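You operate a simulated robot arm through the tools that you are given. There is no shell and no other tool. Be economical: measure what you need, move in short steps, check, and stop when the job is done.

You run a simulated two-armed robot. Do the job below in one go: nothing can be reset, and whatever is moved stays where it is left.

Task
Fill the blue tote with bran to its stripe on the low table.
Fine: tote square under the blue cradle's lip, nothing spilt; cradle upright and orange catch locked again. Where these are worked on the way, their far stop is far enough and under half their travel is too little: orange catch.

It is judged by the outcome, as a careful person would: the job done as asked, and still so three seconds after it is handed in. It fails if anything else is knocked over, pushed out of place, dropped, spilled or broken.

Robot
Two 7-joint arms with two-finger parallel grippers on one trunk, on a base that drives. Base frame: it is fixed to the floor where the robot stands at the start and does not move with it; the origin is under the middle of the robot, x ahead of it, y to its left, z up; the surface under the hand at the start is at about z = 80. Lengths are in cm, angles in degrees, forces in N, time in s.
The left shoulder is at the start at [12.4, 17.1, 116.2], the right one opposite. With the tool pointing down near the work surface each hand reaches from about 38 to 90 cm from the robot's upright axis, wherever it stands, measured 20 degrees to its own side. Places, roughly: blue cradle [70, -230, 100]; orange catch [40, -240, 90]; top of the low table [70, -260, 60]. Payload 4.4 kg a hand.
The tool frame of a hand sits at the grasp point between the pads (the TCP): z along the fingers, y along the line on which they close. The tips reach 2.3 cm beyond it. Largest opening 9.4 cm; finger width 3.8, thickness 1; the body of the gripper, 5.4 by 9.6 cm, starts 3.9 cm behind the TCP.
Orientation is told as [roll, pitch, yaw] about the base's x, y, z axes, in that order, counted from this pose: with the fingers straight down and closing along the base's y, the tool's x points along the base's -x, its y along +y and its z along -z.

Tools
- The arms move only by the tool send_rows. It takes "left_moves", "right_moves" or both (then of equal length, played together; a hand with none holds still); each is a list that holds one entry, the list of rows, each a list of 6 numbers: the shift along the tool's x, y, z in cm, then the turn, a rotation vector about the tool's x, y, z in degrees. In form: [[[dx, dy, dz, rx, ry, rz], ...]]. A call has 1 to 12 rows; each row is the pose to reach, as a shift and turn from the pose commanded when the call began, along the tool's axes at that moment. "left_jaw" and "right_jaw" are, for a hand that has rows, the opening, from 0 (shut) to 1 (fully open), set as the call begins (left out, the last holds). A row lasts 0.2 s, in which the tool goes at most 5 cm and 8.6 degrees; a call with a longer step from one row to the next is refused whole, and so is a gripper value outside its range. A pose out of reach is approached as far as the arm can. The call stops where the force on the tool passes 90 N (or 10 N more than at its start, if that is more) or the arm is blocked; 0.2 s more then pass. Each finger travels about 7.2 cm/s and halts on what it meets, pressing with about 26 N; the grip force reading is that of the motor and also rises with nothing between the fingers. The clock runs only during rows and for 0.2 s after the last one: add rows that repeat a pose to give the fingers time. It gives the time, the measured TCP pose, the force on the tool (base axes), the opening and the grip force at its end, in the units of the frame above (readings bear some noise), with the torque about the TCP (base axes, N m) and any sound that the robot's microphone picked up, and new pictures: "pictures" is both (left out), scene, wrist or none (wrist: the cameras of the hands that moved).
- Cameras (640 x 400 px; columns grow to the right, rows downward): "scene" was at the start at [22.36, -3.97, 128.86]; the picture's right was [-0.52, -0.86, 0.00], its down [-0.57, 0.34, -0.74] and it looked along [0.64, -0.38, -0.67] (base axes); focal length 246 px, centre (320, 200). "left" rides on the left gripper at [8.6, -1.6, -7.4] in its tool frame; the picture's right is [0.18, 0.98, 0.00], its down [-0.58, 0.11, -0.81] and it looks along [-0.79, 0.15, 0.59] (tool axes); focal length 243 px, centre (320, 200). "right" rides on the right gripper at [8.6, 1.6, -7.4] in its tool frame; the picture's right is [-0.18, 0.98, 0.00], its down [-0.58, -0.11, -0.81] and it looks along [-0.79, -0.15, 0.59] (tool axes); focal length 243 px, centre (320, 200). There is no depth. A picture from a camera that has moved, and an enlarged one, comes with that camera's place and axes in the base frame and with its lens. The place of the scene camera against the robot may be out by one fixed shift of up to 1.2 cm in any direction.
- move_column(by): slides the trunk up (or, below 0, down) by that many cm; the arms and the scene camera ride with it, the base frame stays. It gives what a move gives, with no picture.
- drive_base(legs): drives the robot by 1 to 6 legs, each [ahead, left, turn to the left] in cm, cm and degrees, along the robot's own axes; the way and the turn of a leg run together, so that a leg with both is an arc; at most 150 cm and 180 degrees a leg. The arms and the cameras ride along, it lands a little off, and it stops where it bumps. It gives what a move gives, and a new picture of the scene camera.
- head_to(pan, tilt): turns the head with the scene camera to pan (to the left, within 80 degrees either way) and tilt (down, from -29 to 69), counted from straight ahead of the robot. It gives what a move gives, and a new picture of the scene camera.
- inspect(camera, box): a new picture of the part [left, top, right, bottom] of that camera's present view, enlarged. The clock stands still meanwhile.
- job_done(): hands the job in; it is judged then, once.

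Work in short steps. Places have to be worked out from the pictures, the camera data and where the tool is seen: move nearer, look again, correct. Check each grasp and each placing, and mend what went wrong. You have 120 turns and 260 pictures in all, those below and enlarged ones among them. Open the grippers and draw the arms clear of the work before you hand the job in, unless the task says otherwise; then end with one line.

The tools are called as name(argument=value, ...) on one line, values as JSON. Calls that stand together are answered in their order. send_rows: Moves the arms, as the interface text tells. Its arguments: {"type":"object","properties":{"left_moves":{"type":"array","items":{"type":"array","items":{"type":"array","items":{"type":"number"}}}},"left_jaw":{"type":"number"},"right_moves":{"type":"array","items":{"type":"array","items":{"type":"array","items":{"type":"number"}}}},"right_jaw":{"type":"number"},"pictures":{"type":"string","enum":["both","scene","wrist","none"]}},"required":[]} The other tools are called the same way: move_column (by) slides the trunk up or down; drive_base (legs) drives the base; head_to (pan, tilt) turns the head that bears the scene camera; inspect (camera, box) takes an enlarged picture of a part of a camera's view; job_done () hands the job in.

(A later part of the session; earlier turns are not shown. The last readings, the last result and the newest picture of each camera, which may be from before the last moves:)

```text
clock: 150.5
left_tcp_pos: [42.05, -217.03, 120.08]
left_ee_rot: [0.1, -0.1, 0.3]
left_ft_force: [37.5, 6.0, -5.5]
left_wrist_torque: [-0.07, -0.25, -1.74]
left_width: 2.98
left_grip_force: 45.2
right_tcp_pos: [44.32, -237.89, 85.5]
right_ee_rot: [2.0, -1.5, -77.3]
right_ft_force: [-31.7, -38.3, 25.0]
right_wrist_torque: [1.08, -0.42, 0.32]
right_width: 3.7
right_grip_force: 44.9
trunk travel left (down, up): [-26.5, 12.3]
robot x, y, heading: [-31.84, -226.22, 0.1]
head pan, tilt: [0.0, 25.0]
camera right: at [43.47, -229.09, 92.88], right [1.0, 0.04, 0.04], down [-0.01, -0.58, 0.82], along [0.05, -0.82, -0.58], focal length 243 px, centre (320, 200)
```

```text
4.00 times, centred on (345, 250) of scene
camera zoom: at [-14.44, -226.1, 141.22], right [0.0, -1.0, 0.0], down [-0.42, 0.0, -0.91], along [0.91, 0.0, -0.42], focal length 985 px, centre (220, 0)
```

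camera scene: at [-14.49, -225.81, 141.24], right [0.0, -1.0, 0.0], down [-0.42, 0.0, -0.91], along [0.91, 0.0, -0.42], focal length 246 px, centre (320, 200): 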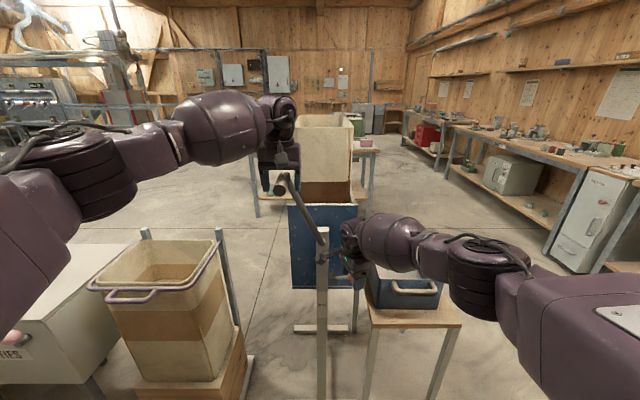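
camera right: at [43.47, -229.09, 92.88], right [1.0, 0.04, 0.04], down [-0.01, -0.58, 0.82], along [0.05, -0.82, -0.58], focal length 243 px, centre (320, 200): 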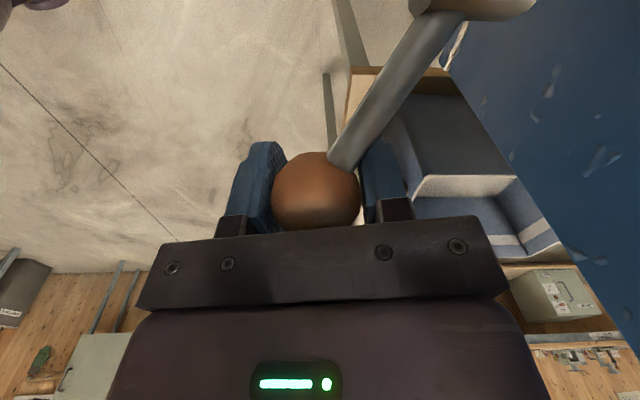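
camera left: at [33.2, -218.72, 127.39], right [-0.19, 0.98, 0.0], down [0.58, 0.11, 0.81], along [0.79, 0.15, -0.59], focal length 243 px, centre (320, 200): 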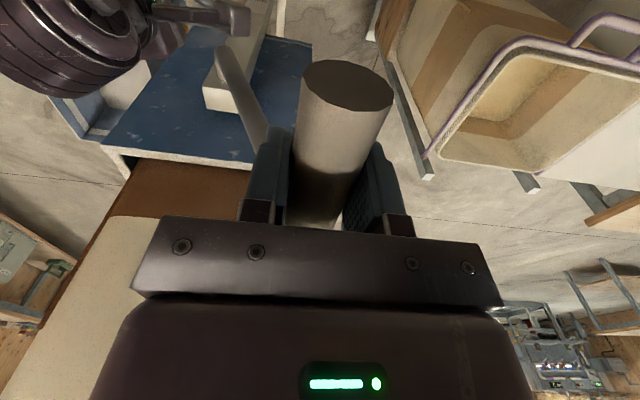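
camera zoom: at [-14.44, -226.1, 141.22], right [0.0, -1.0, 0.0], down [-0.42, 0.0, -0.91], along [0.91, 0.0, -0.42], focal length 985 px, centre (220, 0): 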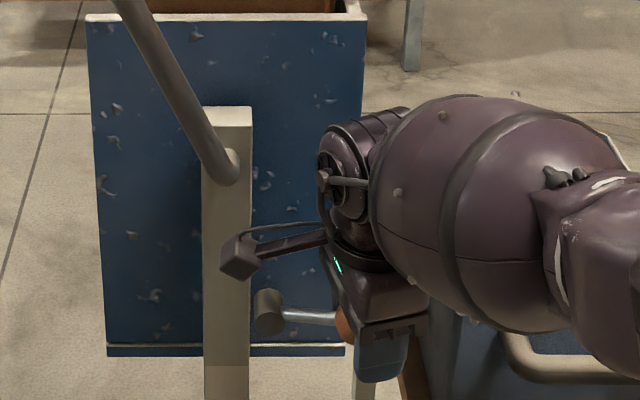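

The stem is turning down — that's the opening direction. Continue along the arc in small steps.

send_rows(right_moves=[[[-0.2, -0.18, 0.6, 0, 0, 0], [-0.2, -0.18, 1.2, 0, 0, 0], [-0.15, -0.17, 1.8, 0, 0, 0], [-0.05, -0.15, 2.4, 0, 0, 0], [0.1, -0.12, 3.0, 0, 0, 0], [0.1, -0.12, 3.0, 0, 0, 0]]], pictures="wrist")

inspect(camera="scene", box=[290, 200, 400, 300])

```text
clock: 151.9
left_tcp_pos: [41.83, -217.14, 120.12]
left_ee_rot: [0.0, 0.1, 0.2]
left_ft_force: [-5.0, 4.3, 1.6]
left_wrist_torque: [0.32, -0.2, -0.35]
left_width: 2.98
left_grip_force: 44.8
right_tcp_pos: [44.12, -238.42, 83.89]
right_ee_rot: [2.9, -1.5, -77.8]
right_ft_force: [42.6, -28.7, 22.7]
right_wrist_torque: [1.73, 0.03, -1.36]
right_width: 3.74
right_grip_force: 45.1
right hand out of reach, approached as far as the arm can: row 4, 5, 6
trunk travel left (down, up): [-26.5, 12.3]
robot x, y, heading: [-31.69, -226.43, -0.2]
head pan, tilt: [0.0, 25.0]
camera right: at [43.42, -229.43, 91.08], right [1.0, 0.03, 0.05], down [-0.03, -0.58, 0.82], along [0.06, -0.82, -0.58], focal length 243 px, centre (320, 200)
```

right: 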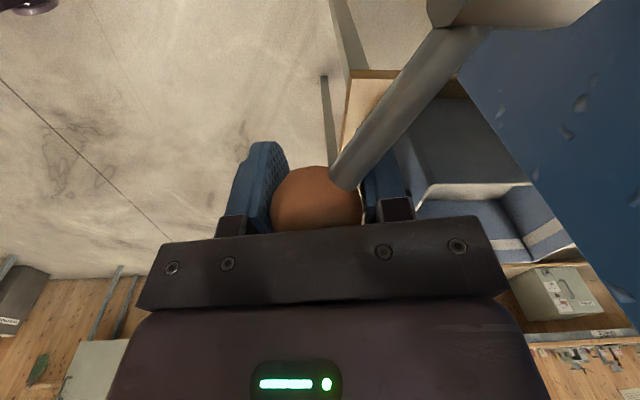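

```text
4.00 times, centred on (345, 250) of scene
camera zoom: at [-14.38, -225.99, 141.25], right [0.0, -1.0, 0.0], down [-0.42, 0.0, -0.91], along [0.91, 0.0, -0.42], focal length 985 px, centre (220, 0)
```

zoom: 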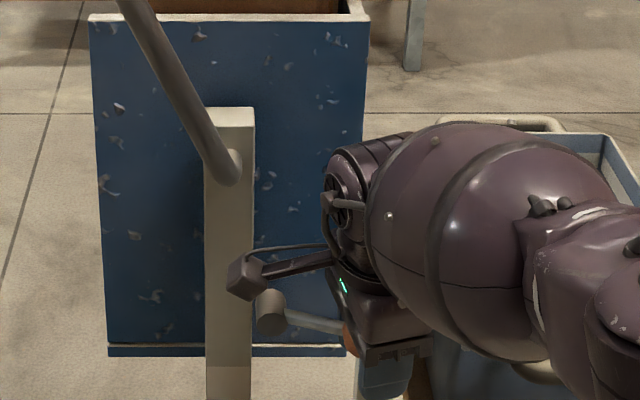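

The wrist camera nears the shaft and the arm runs out downward. The ball lets the pads pivot about x, so I tilt the hand (fingers toward +y, hand swinging to the -y side) about the ball.

send_rows(right_moves=[[[-0.1, 0.2, 0, 0, 7, 0], [-0.1, 0.2, 0, 0, 14, 0], [-0.1, 0.2, 0, 0, 21, 0], [-0.1, 0.2, 0, 0, 28, 0], [-0.1, 0.2, 0, 0, 35, 0], [-0.1, 0.2, 0, 0, 35, 0]]])

```text
clock: 152.5
left_tcp_pos: [42.28, -216.99, 120.0]
left_ee_rot: [-0.1, 0.2, 0.0]
left_ft_force: [14.1, -5.1, -0.4]
left_wrist_torque: [-0.21, 0.05, 0.04]
left_width: 2.95
left_grip_force: 45.3
right_tcp_pos: [44.27, -238.14, 83.33]
right_ee_rot: [3.0, 8.3, -77.0]
right_ft_force: [13.7, 2.1, -6.4]
right_wrist_torque: [-0.52, -0.11, -0.96]
right_width: 3.71
right_grip_force: 45.5
right hand out of reach, approached as far as the arm can: row 1, 2
trunk travel left (down, up): [-26.5, 12.3]
robot x, y, heading: [-31.53, -226.12, 0.1]
head pan, tilt: [0.0, 25.0]
stopped in row 2 (right hand): the force on the tool passed its limit at 99 N (the readings are from after the stop); the commanded pose is now the measured one
camera scene: at [-13.96, -225.8, 141.1], right [0.0, -1.0, 0.0], down [-0.43, 0.0, -0.91], along [0.91, 0.0, -0.43], focal length 246 px, centre (320, 200)
camera right: at [43.58, -230.68, 92.0], right [1.0, 0.03, 0.02], down [0.01, -0.71, 0.71], along [0.04, -0.71, -0.71], focal length 243 px, centre (320, 200)
```

scene: 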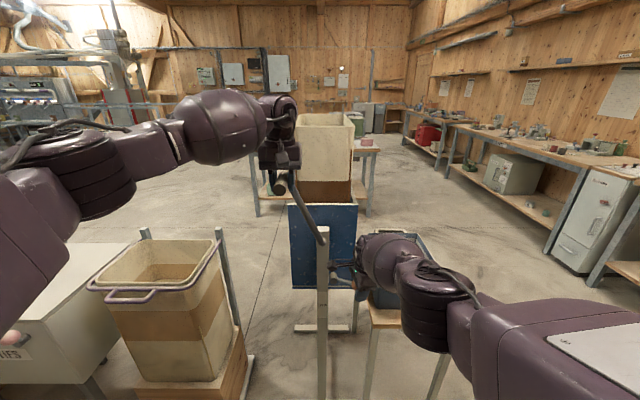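
right: 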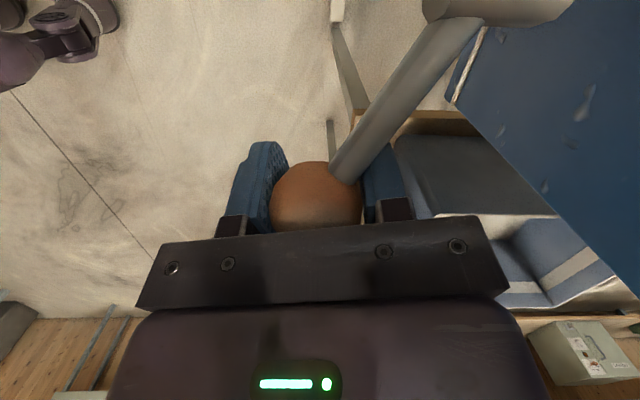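

The right arm is at its limit here. Before repositioning, I test whether the cradle is still latched by nudging the crank 0.5 cm.

send_rows(left_moves=[[[0, -0.25, 0, 0, 0, 0], [0, -0.5, 0, 0, 0, 0], [0, -0.5, 0, 0, 0, 0]]], right_moves=[[[0, 0, 0, 0, 0, 0], [0, 0, 0, 0, 0, 0], [0, 0, 0, 0, 0, 0]]], pictures="none")

send_rows(left_moves=[[[0, 0.25, 0, 0, 0, 0], [0, 0.5, 0, 0, 0, 0], [0, 0.5, 0, 0, 0, 0]]], right_moves=[[[0, 0, 0, 0, 0, 0], [0, 0, 0, 0, 0, 0], [0, 0, 0, 0, 0, 0]]], pictures="none")

```text
clock: 153.3
left_tcp_pos: [42.28, -217.14, 119.94]
left_ee_rot: [-0.1, 0.4, 0.3]
left_ft_force: [9.8, 10.7, -0.4]
left_wrist_torque: [0.48, -0.22, -0.66]
left_width: 2.98
left_grip_force: 44.8
right_tcp_pos: [44.15, -238.18, 83.38]
right_ee_rot: [2.9, 8.2, -77.1]
right_ft_force: [19.4, -5.1, -13.2]
right_wrist_torque: [-0.99, 0.35, -0.7]
right_width: 3.71
right_grip_force: 44.8
trunk travel left (down, up): [-26.5, 12.3]
robot x, y, heading: [-31.84, -226.1, -0.2]
head pan, tilt: [0.0, 25.0]
```

```text
clock: 154.1
left_tcp_pos: [42.29, -217.17, 120.02]
left_ee_rot: [-0.2, 0.3, 0.0]
left_ft_force: [21.0, -6.2, -8.0]
left_wrist_torque: [-0.41, 0.16, 0.54]
left_width: 2.96
left_grip_force: 45.7
right_tcp_pos: [44.16, -238.17, 83.29]
right_ee_rot: [2.8, 8.6, -77.0]
right_ft_force: [10.2, -1.9, -8.0]
right_wrist_torque: [-0.54, 0.22, -0.82]
right_width: 3.69
right_grip_force: 45.1
trunk travel left (down, up): [-26.5, 12.3]
robot x, y, heading: [-31.97, -226.09, 0.1]
head pan, tilt: [0.0, 25.0]
```

Still latched, both holds fine. I release both hands, lift clear, lower the trunk 12 cm and shift the base 12 cm right for better reach.

send_rows(left_moves=[[[0, 0, 0, 0, 0, 0], [0, 0, 0, 0, 0, 0], [0, 0, 0, 0, 0, 0], [0, 0, -3, 0, 0, 0], [0, 0, -6, 0, 0, 0], [0, 0, -10, 0, 0, 0], [4, 0, -10, 0, 0, 0], [8, 0, -10, 0, 0, 0], [12, 0, -10, 0, 0, 0], [12, 0, -10, 0, 0, 0]]], right_moves=[[[0, 0, 0, 0, 0, 0], [0, 0, 0, 0, 0, 0], [0, 0, 0, 0, 0, 0], [-0.5, 0, -3, 0, 0, 0], [-1, 0, -6, 0, 0, 0], [-1.5, 0, -10, 0, 0, 0], [-2, 0, -14, 0, 0, 0], [-2, 0, -18, 0, 0, 0], [-2, -4, -18, 0, 0, 0], [-2, -8, -18, 0, 0, 0]]], left_jaw=0.7, right_jaw=0.62)

inspect(camera="scene", box=[290, 200, 400, 300])

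move_column(by=-12)

drive_base(legs=[[0, -13, 0]])

```text
clock: 156.3
left_tcp_pos: [29.91, -216.85, 130.32]
left_ee_rot: [-0.2, 0.1, 0.1]
left_ft_force: [-1.0, -0.2, 0.4]
left_wrist_torque: [-0.02, 0.0, -0.02]
left_width: 6.57
left_grip_force: 0.0
right_tcp_pos: [48.8, -243.29, 98.74]
right_ee_rot: [2.9, 8.3, -77.0]
right_ft_force: [-0.3, 0.4, 0.7]
right_wrist_torque: [0.01, -0.01, -0.03]
right_width: 5.84
right_grip_force: 0.0
right hand out of reach, approached as far as the arm can: row 4, 5, 6, 7, 8, 9, 10
trunk travel left (down, up): [-26.5, 12.3]
robot x, y, heading: [-31.63, -225.9, -0.0]
head pan, tilt: [0.0, 25.0]
camera scene: at [-14.36, -225.81, 141.22], right [0.0, -1.0, 0.0], down [-0.42, 0.0, -0.91], along [0.91, 0.0, -0.42], focal length 246 px, centre (320, 200)
camera right: at [48.16, -235.76, 107.43], right [1.0, 0.04, 0.02], down [0.01, -0.71, 0.71], along [0.04, -0.71, -0.71], focal length 243 px, centre (320, 200)
camera left: at [21.34, -218.48, 137.82], right [-0.18, 0.98, 0.0], down [0.58, 0.11, 0.8], along [0.79, 0.15, -0.59], focal length 243 px, centre (320, 200)
```

scene: 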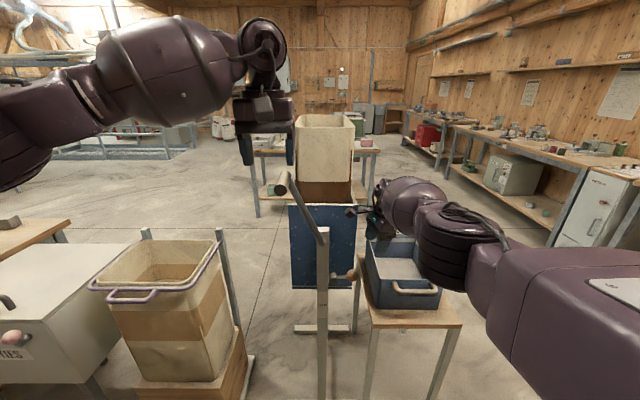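
right: 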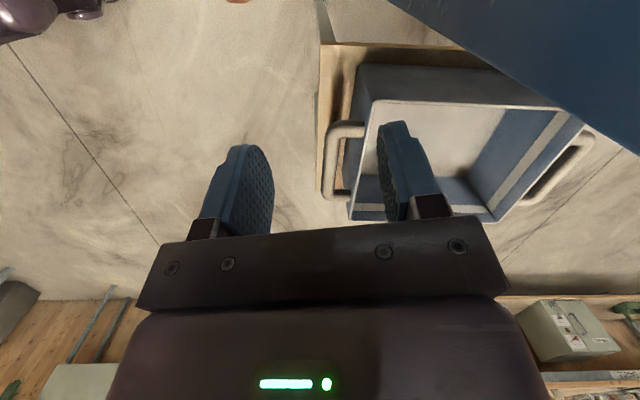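
left: 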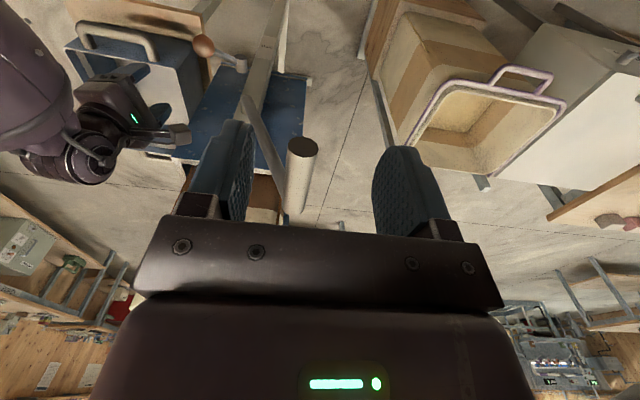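

```text
4.00 times, centred on (345, 250) of scene
camera zoom: at [-14.36, -225.81, 141.22], right [0.0, -1.0, 0.0], down [-0.42, 0.0, -0.91], along [0.91, 0.0, -0.42], focal length 985 px, centre (220, 0)
```

zoom: 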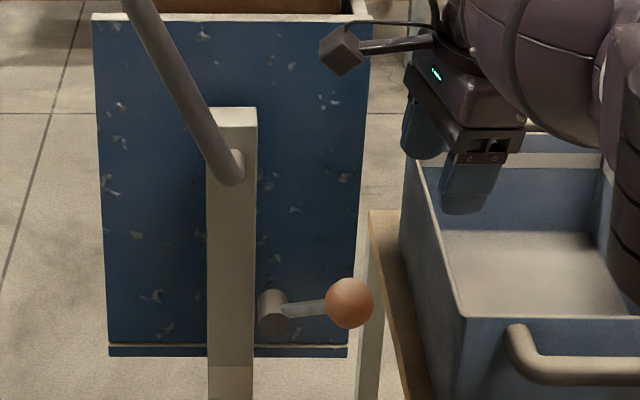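

```text
clock: 157.8
left_tcp_pos: [29.49, -216.93, 118.75]
left_ee_rot: [-0.2, -0.2, 0.0]
left_ft_force: [0.0, 1.0, -0.2]
left_wrist_torque: [-0.02, -0.02, 0.01]
left_width: 6.6
left_grip_force: 0.1
right_tcp_pos: [44.71, -243.2, 65.1]
right_ee_rot: [-14.8, 11.9, -80.1]
right_ft_force: [-0.6, 1.0, 0.2]
right_wrist_torque: [0.02, -0.03, -0.01]
right_width: 5.79
right_grip_force: 0.0
trunk travel left (down, up): [-14.5, 24.3]
robot x, y, heading: [-31.72, -226.05, 0.3]
head pan, tilt: [0.0, 25.0]
```

```text
clock: 159.3
left_tcp_pos: [29.73, -226.42, 118.35]
left_ee_rot: [-0.1, 0.2, 0.1]
left_ft_force: [0.8, 0.0, -0.5]
left_wrist_torque: [0.02, -0.01, -0.02]
left_width: 6.58
left_grip_force: 0.0
right_tcp_pos: [44.65, -252.7, 64.65]
right_ee_rot: [-15.0, 12.1, -80.0]
right_ft_force: [0.3, -0.1, 0.7]
right_wrist_torque: [-0.02, 0.04, -0.02]
right_width: 5.83
right_grip_force: 0.0
trunk travel left (down, up): [-14.5, 24.3]
robot x, y, heading: [-31.45, -235.86, -0.3]
head pan, tilt: [0.0, 25.0]
stopped in leg 1: the robot was blocked; the commanded pose is now the measured one
camera scene: at [-4.24, -235.36, 127.99], right [0.0, -1.0, 0.0], down [-0.42, 0.0, -0.91], along [0.91, 0.0, -0.42], focal length 246 px, centre (320, 200)
```

scene: 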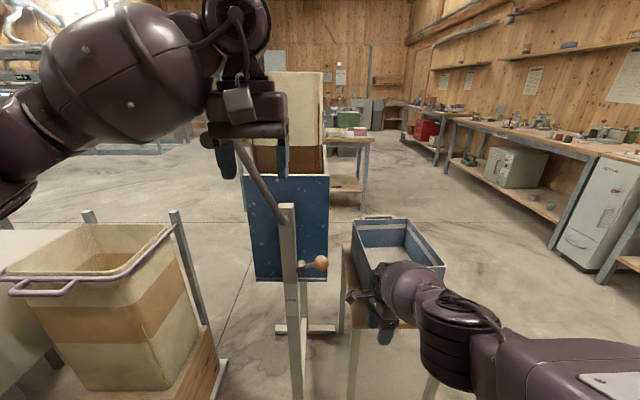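

The base was blocked and the right hand sank low by the tote. I look closely before anything else.

inspect(camera="scene", box=[300, 190, 500, 350])

inspect(camera="right", box=[0, 0, 640, 400])

inspect(camera="left", box=[0, 0, 640, 400])

```text
2.50 times, centred on (400, 270) of scene
camera zoom: at [-4.24, -235.36, 127.99], right [0.0, -1.0, 0.0], down [-0.42, 0.0, -0.91], along [0.91, 0.0, -0.42], focal length 616 px, centre (120, 25)
```

zoom: 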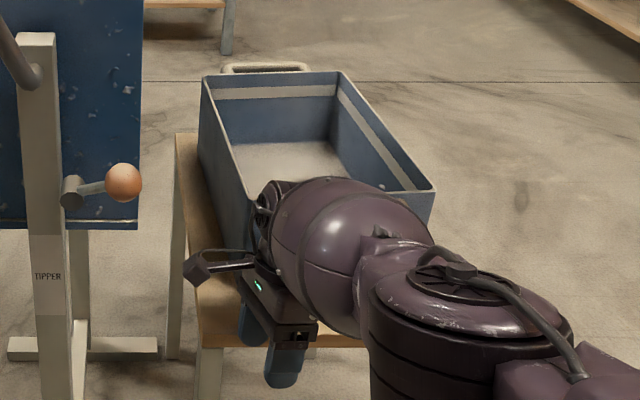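

```text
1.00 times, centred on (320, 200) of right (not enlarged: the box is as wide or as high as the picture)
camera zoom: at [46.71, -245.17, 73.15], right [0.96, 0.04, -0.29], down [0.23, -0.71, 0.67], along [-0.18, -0.71, -0.69], focal length 243 px, centre (320, 200)
```

zoom: 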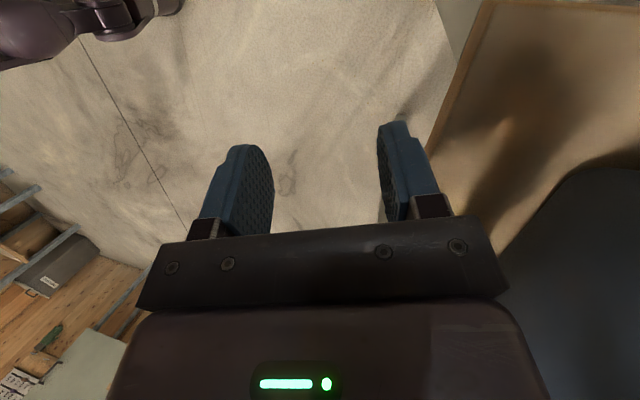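

```text
1.00 times, centred on (320, 200) of left (not enlarged: the box is as wide or as high as the picture)
camera zoom: at [21.21, -228.11, 125.74], right [-0.19, 0.98, 0.0], down [0.58, 0.11, 0.81], along [0.79, 0.15, -0.59], focal length 243 px, centre (320, 200)
```

zoom: 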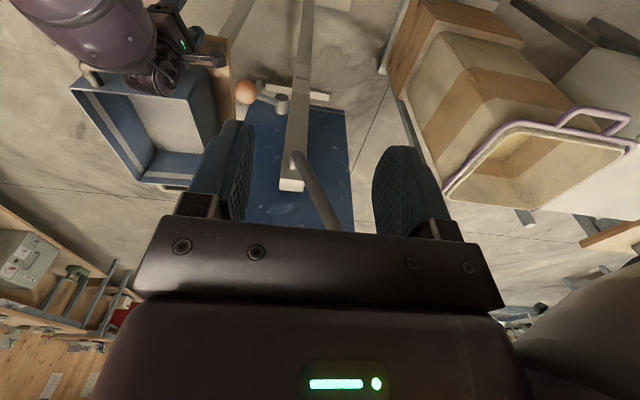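

The right wrist bumped the tote's near handle, turning the tote slightly (~4°); I'll re-square it later. Ease off by driving 4 cm left, then raise the right hand.

drive_base(legs=[[0, 4, 0]])

inspect(camera="scene", box=[300, 190, 500, 350])

```text
clock: 160.3
left_tcp_pos: [29.72, -222.38, 118.46]
left_ee_rot: [-0.2, 0.1, 0.2]
left_ft_force: [-0.6, 0.1, 0.4]
left_wrist_torque: [-0.04, 0.0, -0.03]
left_width: 6.57
left_grip_force: 0.1
right_tcp_pos: [44.42, -248.57, 64.74]
right_ee_rot: [-15.1, 12.0, -80.0]
right_ft_force: [-1.1, 0.2, -0.5]
right_wrist_torque: [0.0, 0.0, 0.02]
right_width: 5.81
right_grip_force: 0.0
trunk travel left (down, up): [-14.5, 24.3]
robot x, y, heading: [-31.74, -232.05, 0.2]
head pan, tilt: [0.0, 25.0]
camera scene: at [-4.24, -231.25, 127.99], right [0.0, -1.0, 0.0], down [-0.42, 0.0, -0.91], along [0.91, 0.0, -0.42], focal length 246 px, centre (320, 200)
```

scene: 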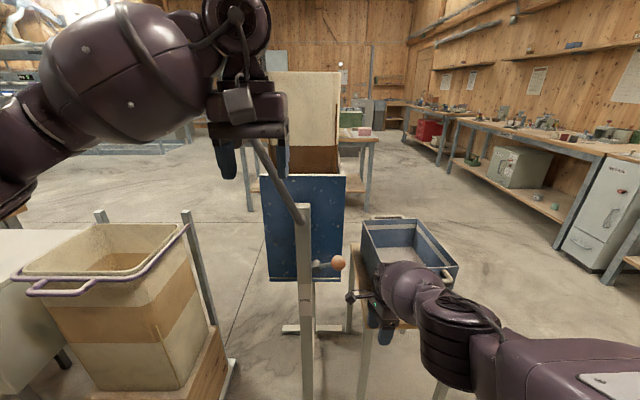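

```text
2.50 times, centred on (400, 270) of scene
camera zoom: at [-4.24, -231.25, 127.99], right [0.0, -1.0, 0.0], down [-0.42, 0.0, -0.91], along [0.91, 0.0, -0.42], focal length 616 px, centre (120, 25)
```

zoom: 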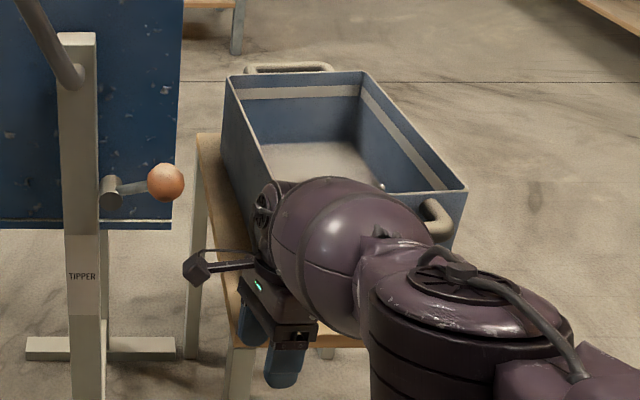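

Free again. I pull the right hand back 12 cm toward the robot and then raise it 34 cm.

send_rows(right_moves=[[[0.7, -3.8, 1.2, 0, 0, 0], [1.4, -7.6, 2.4, 0, 0, 0], [2, -11.3, 3.5, 0, 0, 0], [2.8, -12.3, -0.3, 0, 0, 0], [3.6, -13.3, -4.1, 0, 0, 0], [4.5, -14.3, -8, 0, 0, 0], [5.3, -15.4, -12, 0, 0, 0], [6.1, -16.5, -16, 0, 0, 0], [7, -17.6, -20, 0, 0, 0], [7.8, -18.6, -24, 0, 0, 0], [8.6, -19.3, -27, 0, 0, 0], [9, -19.9, -28.6, 0, 0, 0]]], pictures="scene")

head_to(pan=-15, tilt=40)

inspect(camera="scene", box=[200, 90, 460, 270])

```text
clock: 162.9
left_tcp_pos: [29.78, -222.42, 118.38]
left_ee_rot: [-0.1, 0.1, 0.2]
left_ft_force: [-0.3, -0.6, -0.3]
left_wrist_torque: [0.01, 0.02, 0.01]
left_width: 6.58
left_grip_force: 0.0
right_tcp_pos: [53.27, -247.94, 97.14]
right_ee_rot: [-15.2, 12.1, -80.0]
right_ft_force: [-0.9, -0.8, 0.6]
right_wrist_torque: [0.01, 0.0, -0.02]
right_width: 5.83
right_grip_force: 0.1
right hand out of reach, approached as far as the arm can: row 1, 2, 3, 4, 5, 6, 7, 8, 9, 10, 11, 12
trunk travel left (down, up): [-14.5, 24.3]
robot x, y, heading: [-31.71, -231.97, -0.0]
head pan, tilt: [0.0, 25.0]
camera scene: at [-4.26, -231.3, 127.99], right [0.0, -1.0, 0.0], down [-0.42, 0.0, -0.91], along [0.91, 0.0, -0.42], focal length 246 px, centre (320, 200)
```

scene: 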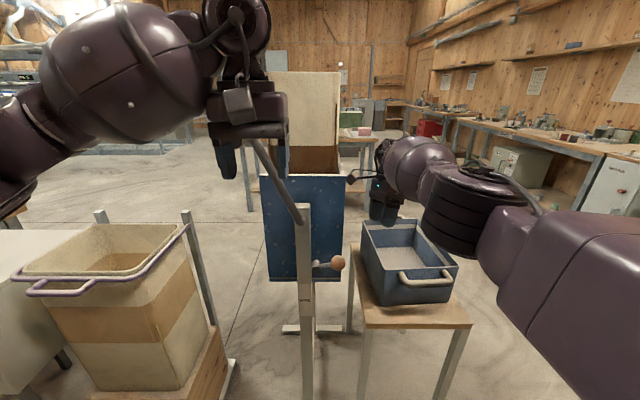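

```text
clock: 163.7
left_tcp_pos: [29.84, -222.55, 118.25]
left_ee_rot: [-0.2, 0.1, 0.2]
left_ft_force: [0.2, -0.2, 0.8]
left_wrist_torque: [-0.03, 0.01, -0.02]
left_width: 6.57
left_grip_force: 0.0
right_tcp_pos: [53.23, -247.93, 97.12]
right_ee_rot: [-15.0, 12.0, -79.9]
right_ft_force: [0.1, -0.3, -0.8]
right_wrist_torque: [-0.01, -0.01, 0.02]
right_width: 5.85
right_grip_force: 0.1
trunk travel left (down, up): [-14.5, 24.3]
robot x, y, heading: [-31.32, -232.09, -0.1]
head pan, tilt: [-15.0, 40.0]
camera scene: at [-5.23, -233.49, 125.66], right [-0.26, -0.97, 0.0], down [-0.62, 0.16, -0.77], along [0.74, -0.2, -0.64], focal length 246 px, centre (320, 200)
```

scene: 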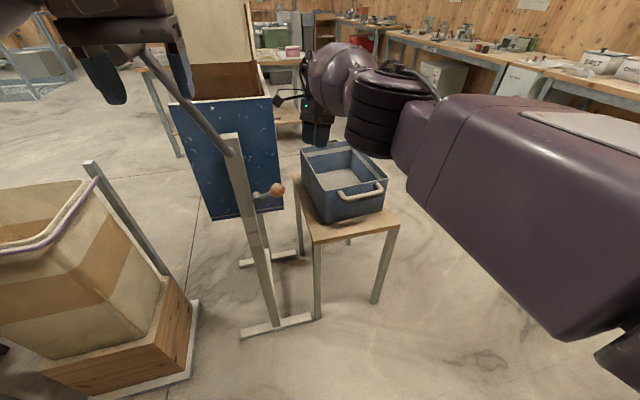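

```text
2.22 times, centred on (330, 180) of scene
camera zoom: at [-5.23, -233.49, 125.66], right [-0.26, -0.97, 0.0], down [-0.62, 0.16, -0.77], along [0.74, -0.2, -0.64], focal length 547 px, centre (298, 244)
```

zoom: 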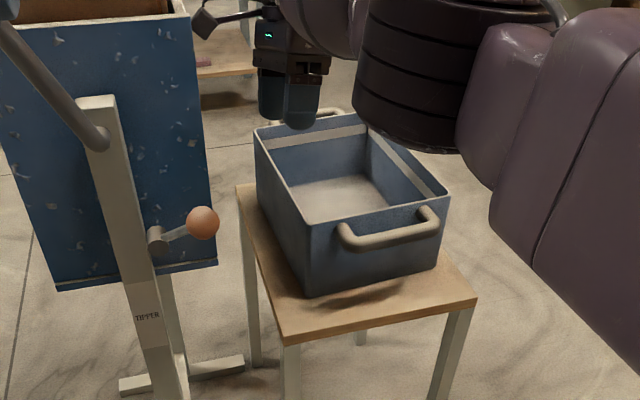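

The right arm sits at a joint limit. I bring it back to its neutral attitude while retracting.

send_rows(right_moves=[[[0, -2, -0.5, 0, 0, -8], [0, -4, -1, 0, 0, -16], [0, -6, -1.5, 0, 0, -24], [0, -8, -2, 0, 0, -32], [0, -10, -2.5, 0, 0, -40], [0, -12, -3, 0, 0, -48], [0, -14, -3.5, 0, 0, -56], [0, -16, -4, 0, 0, -64], [0, -18, -4.5, 0, 0, -72], [0, -20, -5, 0, 0, -80]]], pictures="scene")

```text
clock: 165.9
left_tcp_pos: [29.85, -222.32, 118.21]
left_ee_rot: [-0.2, 0.2, 0.2]
left_ft_force: [0.8, 0.4, -0.3]
left_wrist_torque: [0.0, 0.04, -0.02]
left_width: 6.59
left_grip_force: 0.1
right_tcp_pos: [53.22, -249.96, 105.32]
right_ee_rot: [8.9, 17.4, -0.4]
right_ft_force: [0.6, 0.3, -0.6]
right_wrist_torque: [-0.01, 0.04, 0.01]
right_width: 5.84
right_grip_force: 0.2
right hand out of reach, approached as far as the arm can: row 1, 2, 3, 4, 5, 6, 7, 8, 9, 10
trunk travel left (down, up): [-14.5, 24.3]
robot x, y, heading: [-31.65, -231.69, 0.1]
head pan, tilt: [-15.0, 40.0]
camera scene: at [-5.1, -233.42, 125.6], right [-0.26, -0.97, 0.0], down [-0.62, 0.16, -0.77], along [0.74, -0.2, -0.64], focal length 246 px, centre (320, 200)
```

scene: 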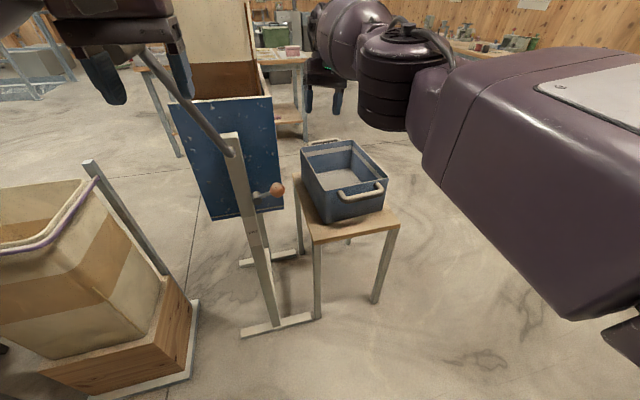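

Lowering the trunk moved the shoulders forward and cramped the arm; I raise the trunk back up.

move_column(by=10)

send_rows(right_moves=[[[3, 0, 0, 0, 0, 0], [6, 0, 0, 0, 0, 0], [9, 0, 0, 0, 0, 0], [12, 0, 0, 0, 0, 0], [15, 0, 0, 0, 0, 0], [15, 0, 0, 0, 0, 0]]], pictures="scene")

```text
clock: 167.2
left_tcp_pos: [29.96, -222.33, 128.16]
left_ee_rot: [-0.2, 0.2, 0.2]
left_ft_force: [-0.5, -0.7, -1.0]
left_wrist_torque: [0.0, 0.01, -0.01]
left_width: 6.58
left_grip_force: 0.0
right_tcp_pos: [45.83, -249.74, 135.47]
right_ee_rot: [9.0, 1.4, -0.5]
right_ft_force: [-0.3, -0.4, 0.3]
right_wrist_torque: [0.02, 0.03, 0.0]
right_width: 5.86
right_grip_force: 0.1
trunk travel left (down, up): [-24.5, 14.3]
robot x, y, heading: [-31.94, -231.76, 0.3]
head pan, tilt: [-15.0, 40.0]
```

```text
clock: 168.6
left_tcp_pos: [29.73, -222.38, 128.32]
left_ee_rot: [-0.3, 0.2, 0.2]
left_ft_force: [0.1, -0.5, 0.2]
left_wrist_torque: [0.04, -0.02, 0.03]
left_width: 6.56
left_grip_force: 0.0
right_tcp_pos: [43.69, -248.06, 140.13]
right_ee_rot: [9.1, 1.4, -0.4]
right_ft_force: [0.7, -0.3, 0.5]
right_wrist_torque: [-0.02, 0.02, -0.03]
right_width: 5.83
right_grip_force: 0.0
right hand out of reach, approached as far as the arm can: row 1, 2, 3, 4, 5, 6
trunk travel left (down, up): [-24.5, 14.3]
robot x, y, heading: [-31.76, -231.68, 0.4]
head pan, tilt: [-15.0, 40.0]
camera scene: at [-14.17, -233.57, 136.78], right [-0.26, -0.97, 0.0], down [-0.62, 0.17, -0.77], along [0.74, -0.2, -0.64], focal length 246 px, centre (320, 200)
```

scene: 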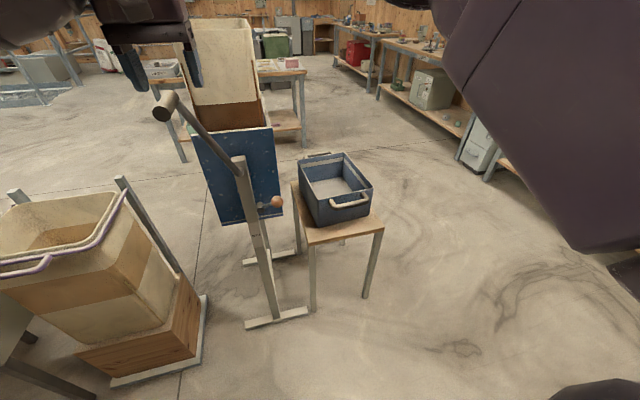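

The arm seems stuck near full extension; I try moving it outward to the right and down toward its start area.

send_rows(right_moves=[[[0, -4.5, 0, 0, 0, 0], [0, -9, 0, 0, 0, 0], [0, -13.5, 0, 0, 0, 0], [0, -18, 0, 0, 0, 0], [0, -22.5, 0, 0, 0, 0], [2, -27, 2, 0, 0, 0], [4, -31, 4, 0, 0, 0], [7, -34, 6, 0, 0, 0], [10, -37, 8, 0, 0, 0], [13, -38, 11, 0, 0, 0]]], pictures="wrist")

```text
refused: row 6 steps farther than a row can; nothing moved
```

Step too long; I shorten it.

send_rows(right_moves=[[[0, -4.5, 0, 0, 0, 0], [0, -9, 0, 0, 0, 0], [0, -13.5, 0, 0, 0, 0], [0, -18, 0, 0, 0, 0], [0, -22, 0, 0, 0, 0], [2, -25, 2, 0, 0, 0], [4, -28, 4, 0, 0, 0], [6, -31, 6, 0, 0, 0], [9, -33, 8, 0, 0, 0], [12, -34, 11, 0, 0, 0]]], pictures="wrist")

```text
clock: 170.8
left_tcp_pos: [29.67, -222.53, 128.35]
left_ee_rot: [-0.3, 0.0, 0.2]
left_ft_force: [-0.1, 0.0, 0.3]
left_wrist_torque: [-0.02, 0.03, 0.05]
left_width: 6.58
left_grip_force: 0.0
right_tcp_pos: [30.61, -280.14, 124.26]
right_ee_rot: [9.1, 1.2, -0.4]
right_ft_force: [-0.2, -1.1, 0.2]
right_wrist_torque: [0.0, 0.0, -0.02]
right_width: 5.83
right_grip_force: 0.0
right hand out of reach, approached as far as the arm can: row 1, 5
trunk travel left (down, up): [-24.5, 14.3]
robot x, y, heading: [-31.46, -231.88, 0.3]
head pan, tilt: [-15.0, 40.0]
camera right: at [21.83, -279.65, 132.14], right [0.2, 0.97, 0.15], down [0.6, -0.24, 0.77], along [0.78, -0.06, -0.62], focal length 243 px, centre (320, 200)
```

right: 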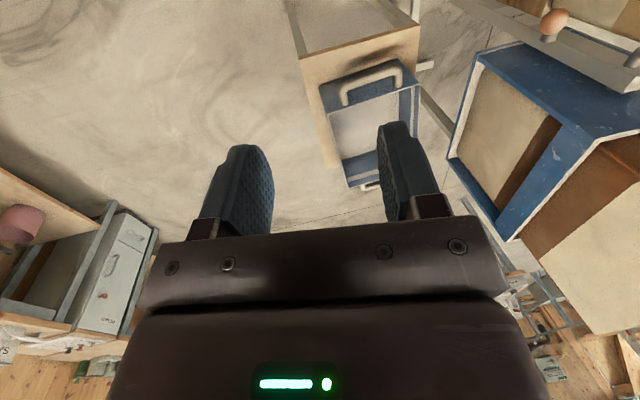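

Recovered. Comparing pictures, the catch sprang back up on release, so it must go further down to its far stop. I re-grip the crank with the left and bring the closed right fist (fingers down) above the ball.

send_rows(left_moves=[[[0, 3, -2, 0, 0, 0], [0, 5.4, -2, 0, 0, 0], [-4, 5.4, -2, 0, 0, 0], [-8, 5.4, -2, 0, 0, 0], [-12.3, 5.4, -2, 0, 0, 0], [-12.3, 5.4, 1, 0, 0, 0], [-12.3, 5.4, 4, 0, 0, 0], [-12.3, 5.4, 6.5, 0, 0, 0], [-12.3, 5.4, 8.3, 0, 0, 0], [-12.3, 5.4, 8.3, 0, 0, 0]]], right_moves=[[[-1.5, 4, 1.5, 3, 0, 0], [-3, 8, 3, 6, 0, 0], [-4.5, 12, 4.5, 9, 0, 0], [-6, 16, 6, 9, 0, 0], [-7.5, 20, 7.5, 9, 0, 0], [-9, 24, 9, 9, 0, 0], [-10.5, 28, 10.5, 9, 0, 0], [-12, 32, 12, 9, 0, 0], [-13, 35, 14, 9, 0, 0], [-13, 35, 14, 9, 0, 0]]], right_jaw=0)

```text
clock: 173.0
left_tcp_pos: [41.9, -217.12, 120.33]
left_ee_rot: [-0.2, 0.0, 0.1]
left_ft_force: [-0.9, -0.2, 0.3]
left_wrist_torque: [0.0, -0.01, 0.01]
left_width: 6.58
left_grip_force: 0.0
right_tcp_pos: [43.45, -243.35, 115.73]
right_ee_rot: [0.1, 1.2, -0.5]
right_ft_force: [0.2, -1.0, 0.9]
right_wrist_torque: [0.01, -0.01, 0.0]
right_width: 0.0
right_grip_force: 26.2
trunk travel left (down, up): [-24.5, 14.3]
robot x, y, heading: [-31.39, -231.9, 0.1]
head pan, tilt: [-15.0, 40.0]
camera scene: at [-14.25, -233.59, 136.81], right [-0.26, -0.97, 0.0], down [-0.62, 0.17, -0.77], along [0.74, -0.2, -0.64], focal length 246 px, centre (320, 200)
camera right: at [34.86, -241.71, 123.28], right [0.19, 0.98, 0.0], down [0.6, -0.12, 0.79], along [0.78, -0.15, -0.61], focal length 243 px, centre (320, 200)
camera left: at [33.24, -218.75, 127.63], right [-0.19, 0.98, 0.0], down [0.58, 0.11, 0.81], along [0.79, 0.15, -0.59], focal length 243 px, centre (320, 200)
```

scene: 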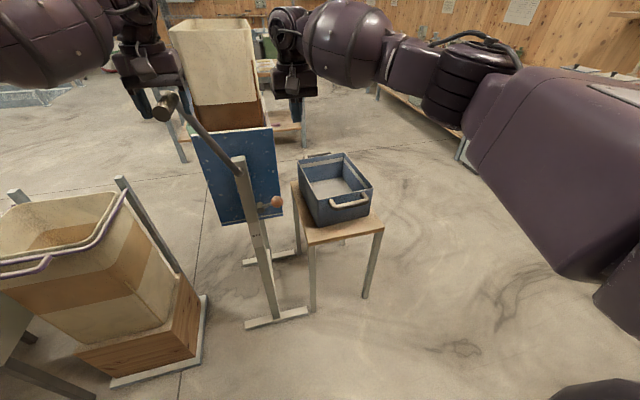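
right: 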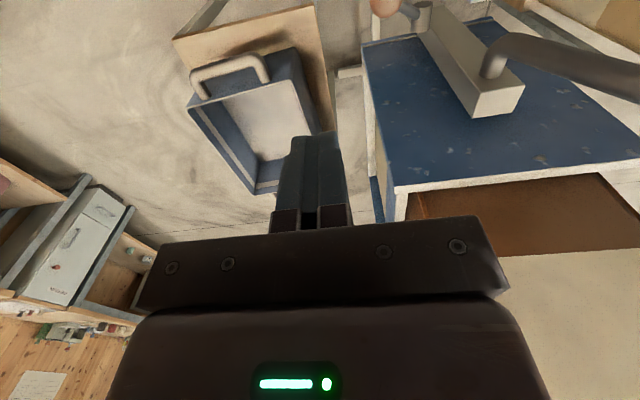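
left: 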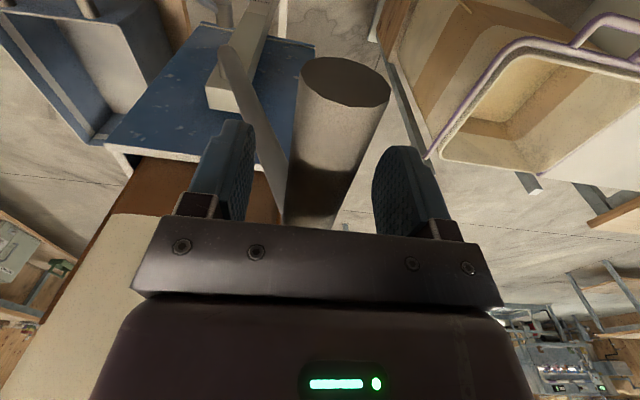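

Left is round the bar; close it. Right fist goes down to just above the ball at (44.5,-236).

send_rows(left_moves=[[[0, 0, 0, 0, 0, 0], [0, 0, 0, 0, 0, 0], [0, 0, 0, 0, 0, 0], [0, 0, 0, 0, 0, 0], [0, 0, 0, 0, 0, 0], [0, 0, 0, 0, 0, 0], [0, 0, 0, 0, 0, 0]]], right_moves=[[[-0.3, 2.5, 3, 0, 0, 0], [-0.6, 5, 6, 0, 0, 0], [-0.8, 7.1, 9, 0, 0, 0], [-0.8, 7.1, 13, 0, 0, 0], [-0.8, 7.1, 17, 0, 0, 0], [-0.8, 7.1, 20.5, 0, 0, 0], [-0.8, 7.1, 20.5, 0, 0, 0]]], left_jaw=0, pictures="wrist")

```text
clock: 174.6
left_tcp_pos: [41.77, -217.16, 120.26]
left_ee_rot: [-0.1, 0.1, 0.2]
left_ft_force: [-2.2, -8.9, -2.2]
left_wrist_torque: [-0.21, -0.13, -0.69]
left_width: 2.99
left_grip_force: 44.9
right_tcp_pos: [44.07, -236.15, 95.38]
right_ee_rot: [0.1, 1.4, -0.5]
right_ft_force: [0.8, -0.5, 0.5]
right_wrist_torque: [0.0, -0.04, 0.0]
right_width: 0.0
right_grip_force: 26.0
trunk travel left (down, up): [-24.5, 14.3]
robot x, y, heading: [-32.04, -231.64, 0.3]
head pan, tilt: [-15.0, 40.0]
camera right: at [35.37, -234.51, 102.97], right [0.19, 0.98, 0.0], down [0.6, -0.12, 0.79], along [0.78, -0.15, -0.61], focal length 243 px, centre (320, 200)
camera left: at [33.29, -218.81, 127.59], right [-0.19, 0.98, 0.0], down [0.58, 0.11, 0.81], along [0.79, 0.15, -0.59], focal length 243 px, centre (320, 200)
```

right: 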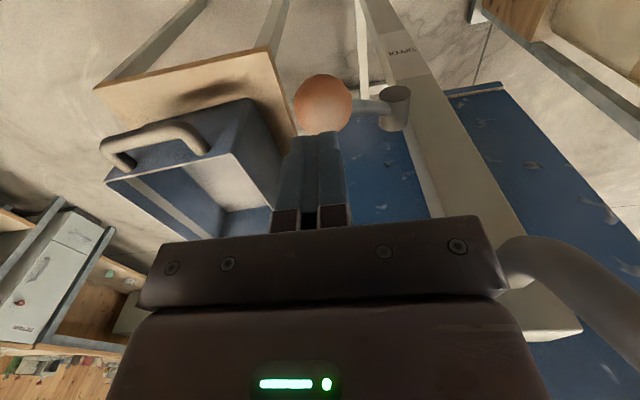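
left: 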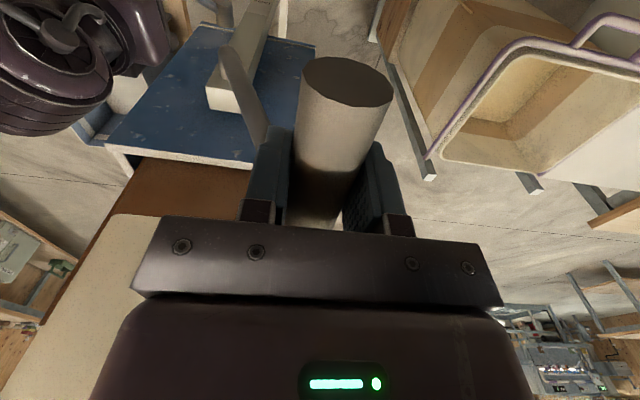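

The ball is right under the fist. Push down 7 cm, easing inward with the arc.

send_rows(right_moves=[[[0, 0, 1.5, 0, 0, 0], [0, 0, 3, 0, 0, 0], [0, -0.1, 4, 0, 0, 0], [0, -0.1, 5, 0, 0, 0], [0, 0, 6, 0, 0, 0], [0, 0.2, 7, 0, 0, 0], [0, 0.2, 7, 0, 0, 0]]], pictures="wrist")

```text
clock: 176.2
left_tcp_pos: [41.79, -217.06, 120.21]
left_ee_rot: [-0.2, 0.1, 0.1]
left_ft_force: [-2.9, -7.7, -5.7]
left_wrist_torque: [-0.39, -0.22, -0.52]
left_width: 2.95
left_grip_force: 44.6
right_tcp_pos: [43.9, -235.94, 88.34]
right_ee_rot: [0.2, 1.3, -0.5]
right_ft_force: [0.1, 1.2, -0.3]
right_wrist_torque: [0.0, 0.01, 0.02]
right_width: 0.0
right_grip_force: 25.4
trunk travel left (down, up): [-24.5, 14.3]
robot x, y, heading: [-31.81, -231.75, 0.0]
head pan, tilt: [-15.0, 40.0]
camera right: at [35.29, -234.33, 95.94], right [0.19, 0.98, 0.0], down [0.6, -0.12, 0.79], along [0.78, -0.15, -0.61], focal length 243 px, centre (320, 200)
```

right: 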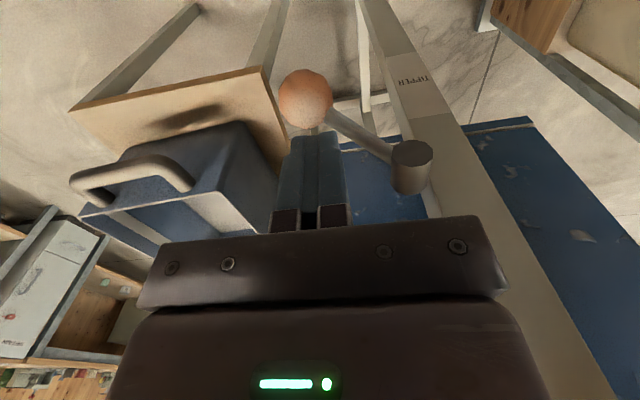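

The ball has snapped lower than the fingertip on its own (over-centre). I press on downward to find the far stop.

send_rows(right_moves=[[[0, -0.3, 1, 0, 0, 0], [0, -0.5, 2, 0, 0, 0], [0, -0.5, 3, 0, 0, 0], [0, -0.3, 4, 0, 0, 0], [0, -0.1, 5, 0, 0, 0], [0, -0.1, 5, 0, 0, 0]]], pictures="wrist")

head_to(pan=0, tilt=30)

inspect(camera="scene", box=[280, 150, 440, 290])

```text
clock: 177.6
left_tcp_pos: [41.85, -217.15, 120.14]
left_ee_rot: [0.0, 0.1, 0.2]
left_ft_force: [21.6, -10.3, -30.1]
left_wrist_torque: [0.11, 0.29, -0.86]
left_width: 2.99
left_grip_force: 45.0
right_tcp_pos: [43.56, -236.34, 84.47]
right_ee_rot: [0.1, 0.4, -0.5]
right_ft_force: [0.9, -7.5, 71.3]
right_wrist_torque: [-0.43, -0.31, 0.23]
right_width: 0.0
right_grip_force: 26.1
right hand out of reach, approached as far as the arm can: row 4, 5, 6
trunk travel left (down, up): [-24.5, 14.3]
robot x, y, heading: [-31.46, -231.79, 0.4]
head pan, tilt: [-15.0, 40.0]
camera right: at [34.78, -234.7, 92.06], right [0.19, 0.98, 0.0], down [0.59, -0.12, 0.8], along [0.79, -0.15, -0.6], focal length 243 px, centre (320, 200)
```

right: 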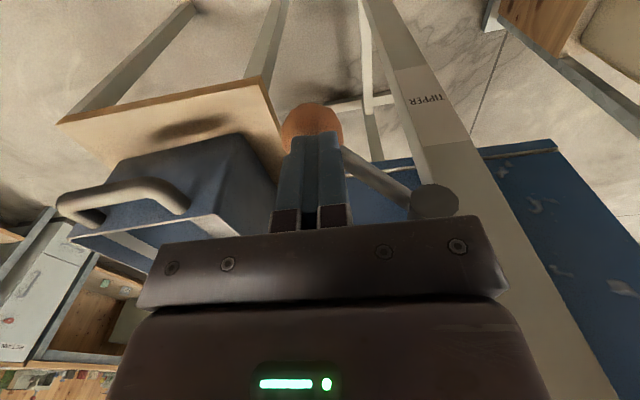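

```text
clock: 178.4
left_tcp_pos: [41.81, -217.1, 120.21]
left_ee_rot: [-0.1, 0.0, 0.2]
left_ft_force: [24.7, -6.5, -29.0]
left_wrist_torque: [0.07, -0.04, -0.88]
left_width: 2.98
left_grip_force: 45.3
right_tcp_pos: [43.64, -236.44, 84.43]
right_ee_rot: [0.0, 0.4, -0.5]
right_ft_force: [3.1, -14.8, 78.1]
right_wrist_torque: [-0.65, -0.47, -0.21]
right_width: 0.0
right_grip_force: 25.7
trunk travel left (down, up): [-24.5, 14.3]
robot x, y, heading: [-31.71, -231.86, 0.1]
head pan, tilt: [0.0, 30.0]
camera scene: at [-13.49, -231.47, 138.37], right [0.0, -1.0, 0.0], down [-0.5, 0.0, -0.87], along [0.87, 0.0, -0.5], focal length 246 px, centre (320, 200)
```

scene: 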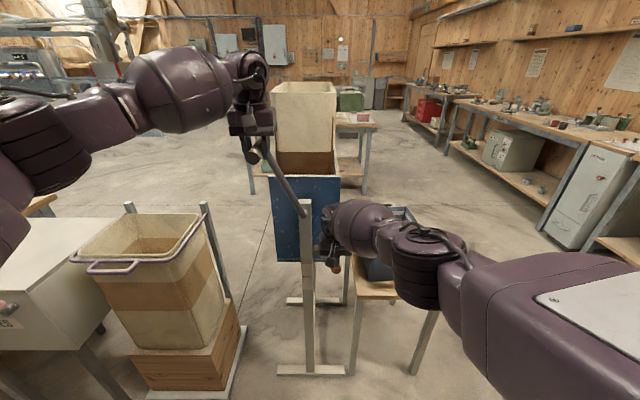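

```text
2.86 times, centred on (360, 220) of scene
camera zoom: at [-13.49, -231.47, 138.37], right [0.0, -1.0, 0.0], down [-0.5, 0.0, -0.87], along [0.87, 0.0, -0.5], focal length 704 px, centre (206, 143)
```

zoom: 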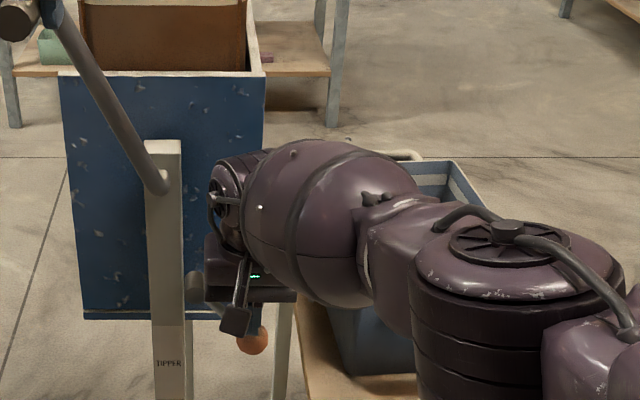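

The catch is hard against its lower stop (78 N). I lift the right hand away and see whether it stays.

send_rows(right_moves=[[[0, 0, -3, 0, 0, 0], [0, 0, -7, 0, 0, 0], [1, -1, -11, 0, 0, 0], [3, -4, -13, 0, 0, 0], [6, -7, -14, 0, 0, 0], [9, -10, -14, 0, 0, 0], [12, -13, -14, 0, 0, 0], [13, -17, -14, 0, 0, 0], [14, -21, -14, 0, 0, 0], [14, -25, -14, 0, 0, 0], [14, -29, -14, 0, 0, 0], [14, -33, -14, 0, 0, 0]]], pictures="scene")

inspect(camera="scene", box=[240, 130, 440, 290])

```text
clock: 181.0
left_tcp_pos: [41.9, -217.07, 120.23]
left_ee_rot: [-0.1, 0.0, 0.2]
left_ft_force: [-6.4, -3.2, 1.3]
left_wrist_torque: [0.46, -0.02, -0.65]
left_width: 3.01
left_grip_force: 45.5
right_tcp_pos: [28.9, -269.33, 97.58]
right_ee_rot: [0.2, 1.2, -0.4]
right_ft_force: [0.6, 1.2, -0.2]
right_wrist_torque: [-0.03, 0.01, -0.01]
right_width: 0.0
right_grip_force: 26.0
trunk travel left (down, up): [-24.5, 14.3]
robot x, y, heading: [-31.54, -231.88, 0.3]
head pan, tilt: [0.0, 30.0]
camera scene: at [-13.43, -231.36, 138.33], right [0.0, -1.0, 0.0], down [-0.5, 0.0, -0.87], along [0.87, 0.0, -0.5], focal length 246 px, centre (320, 200)
```

scene: 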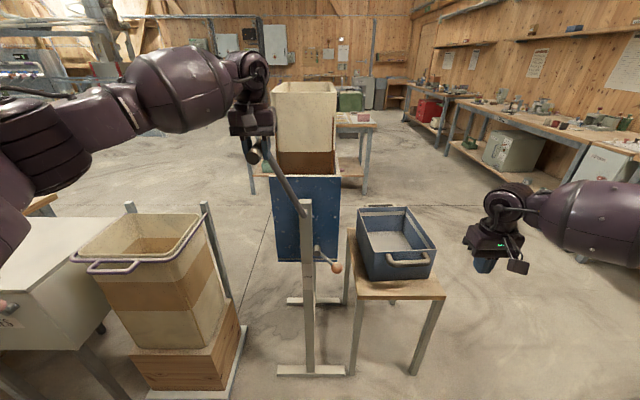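

```text
2.50 times, centred on (340, 210) of scene
camera zoom: at [-13.43, -231.36, 138.33], right [0.0, -1.0, 0.0], down [-0.5, 0.0, -0.87], along [0.87, 0.0, -0.5], focal length 616 px, centre (270, 175)
```

zoom: 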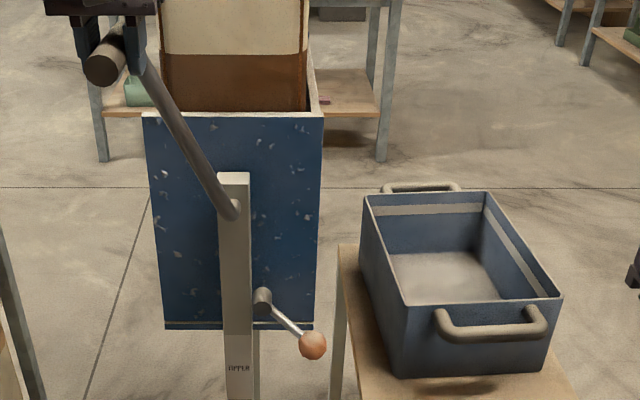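

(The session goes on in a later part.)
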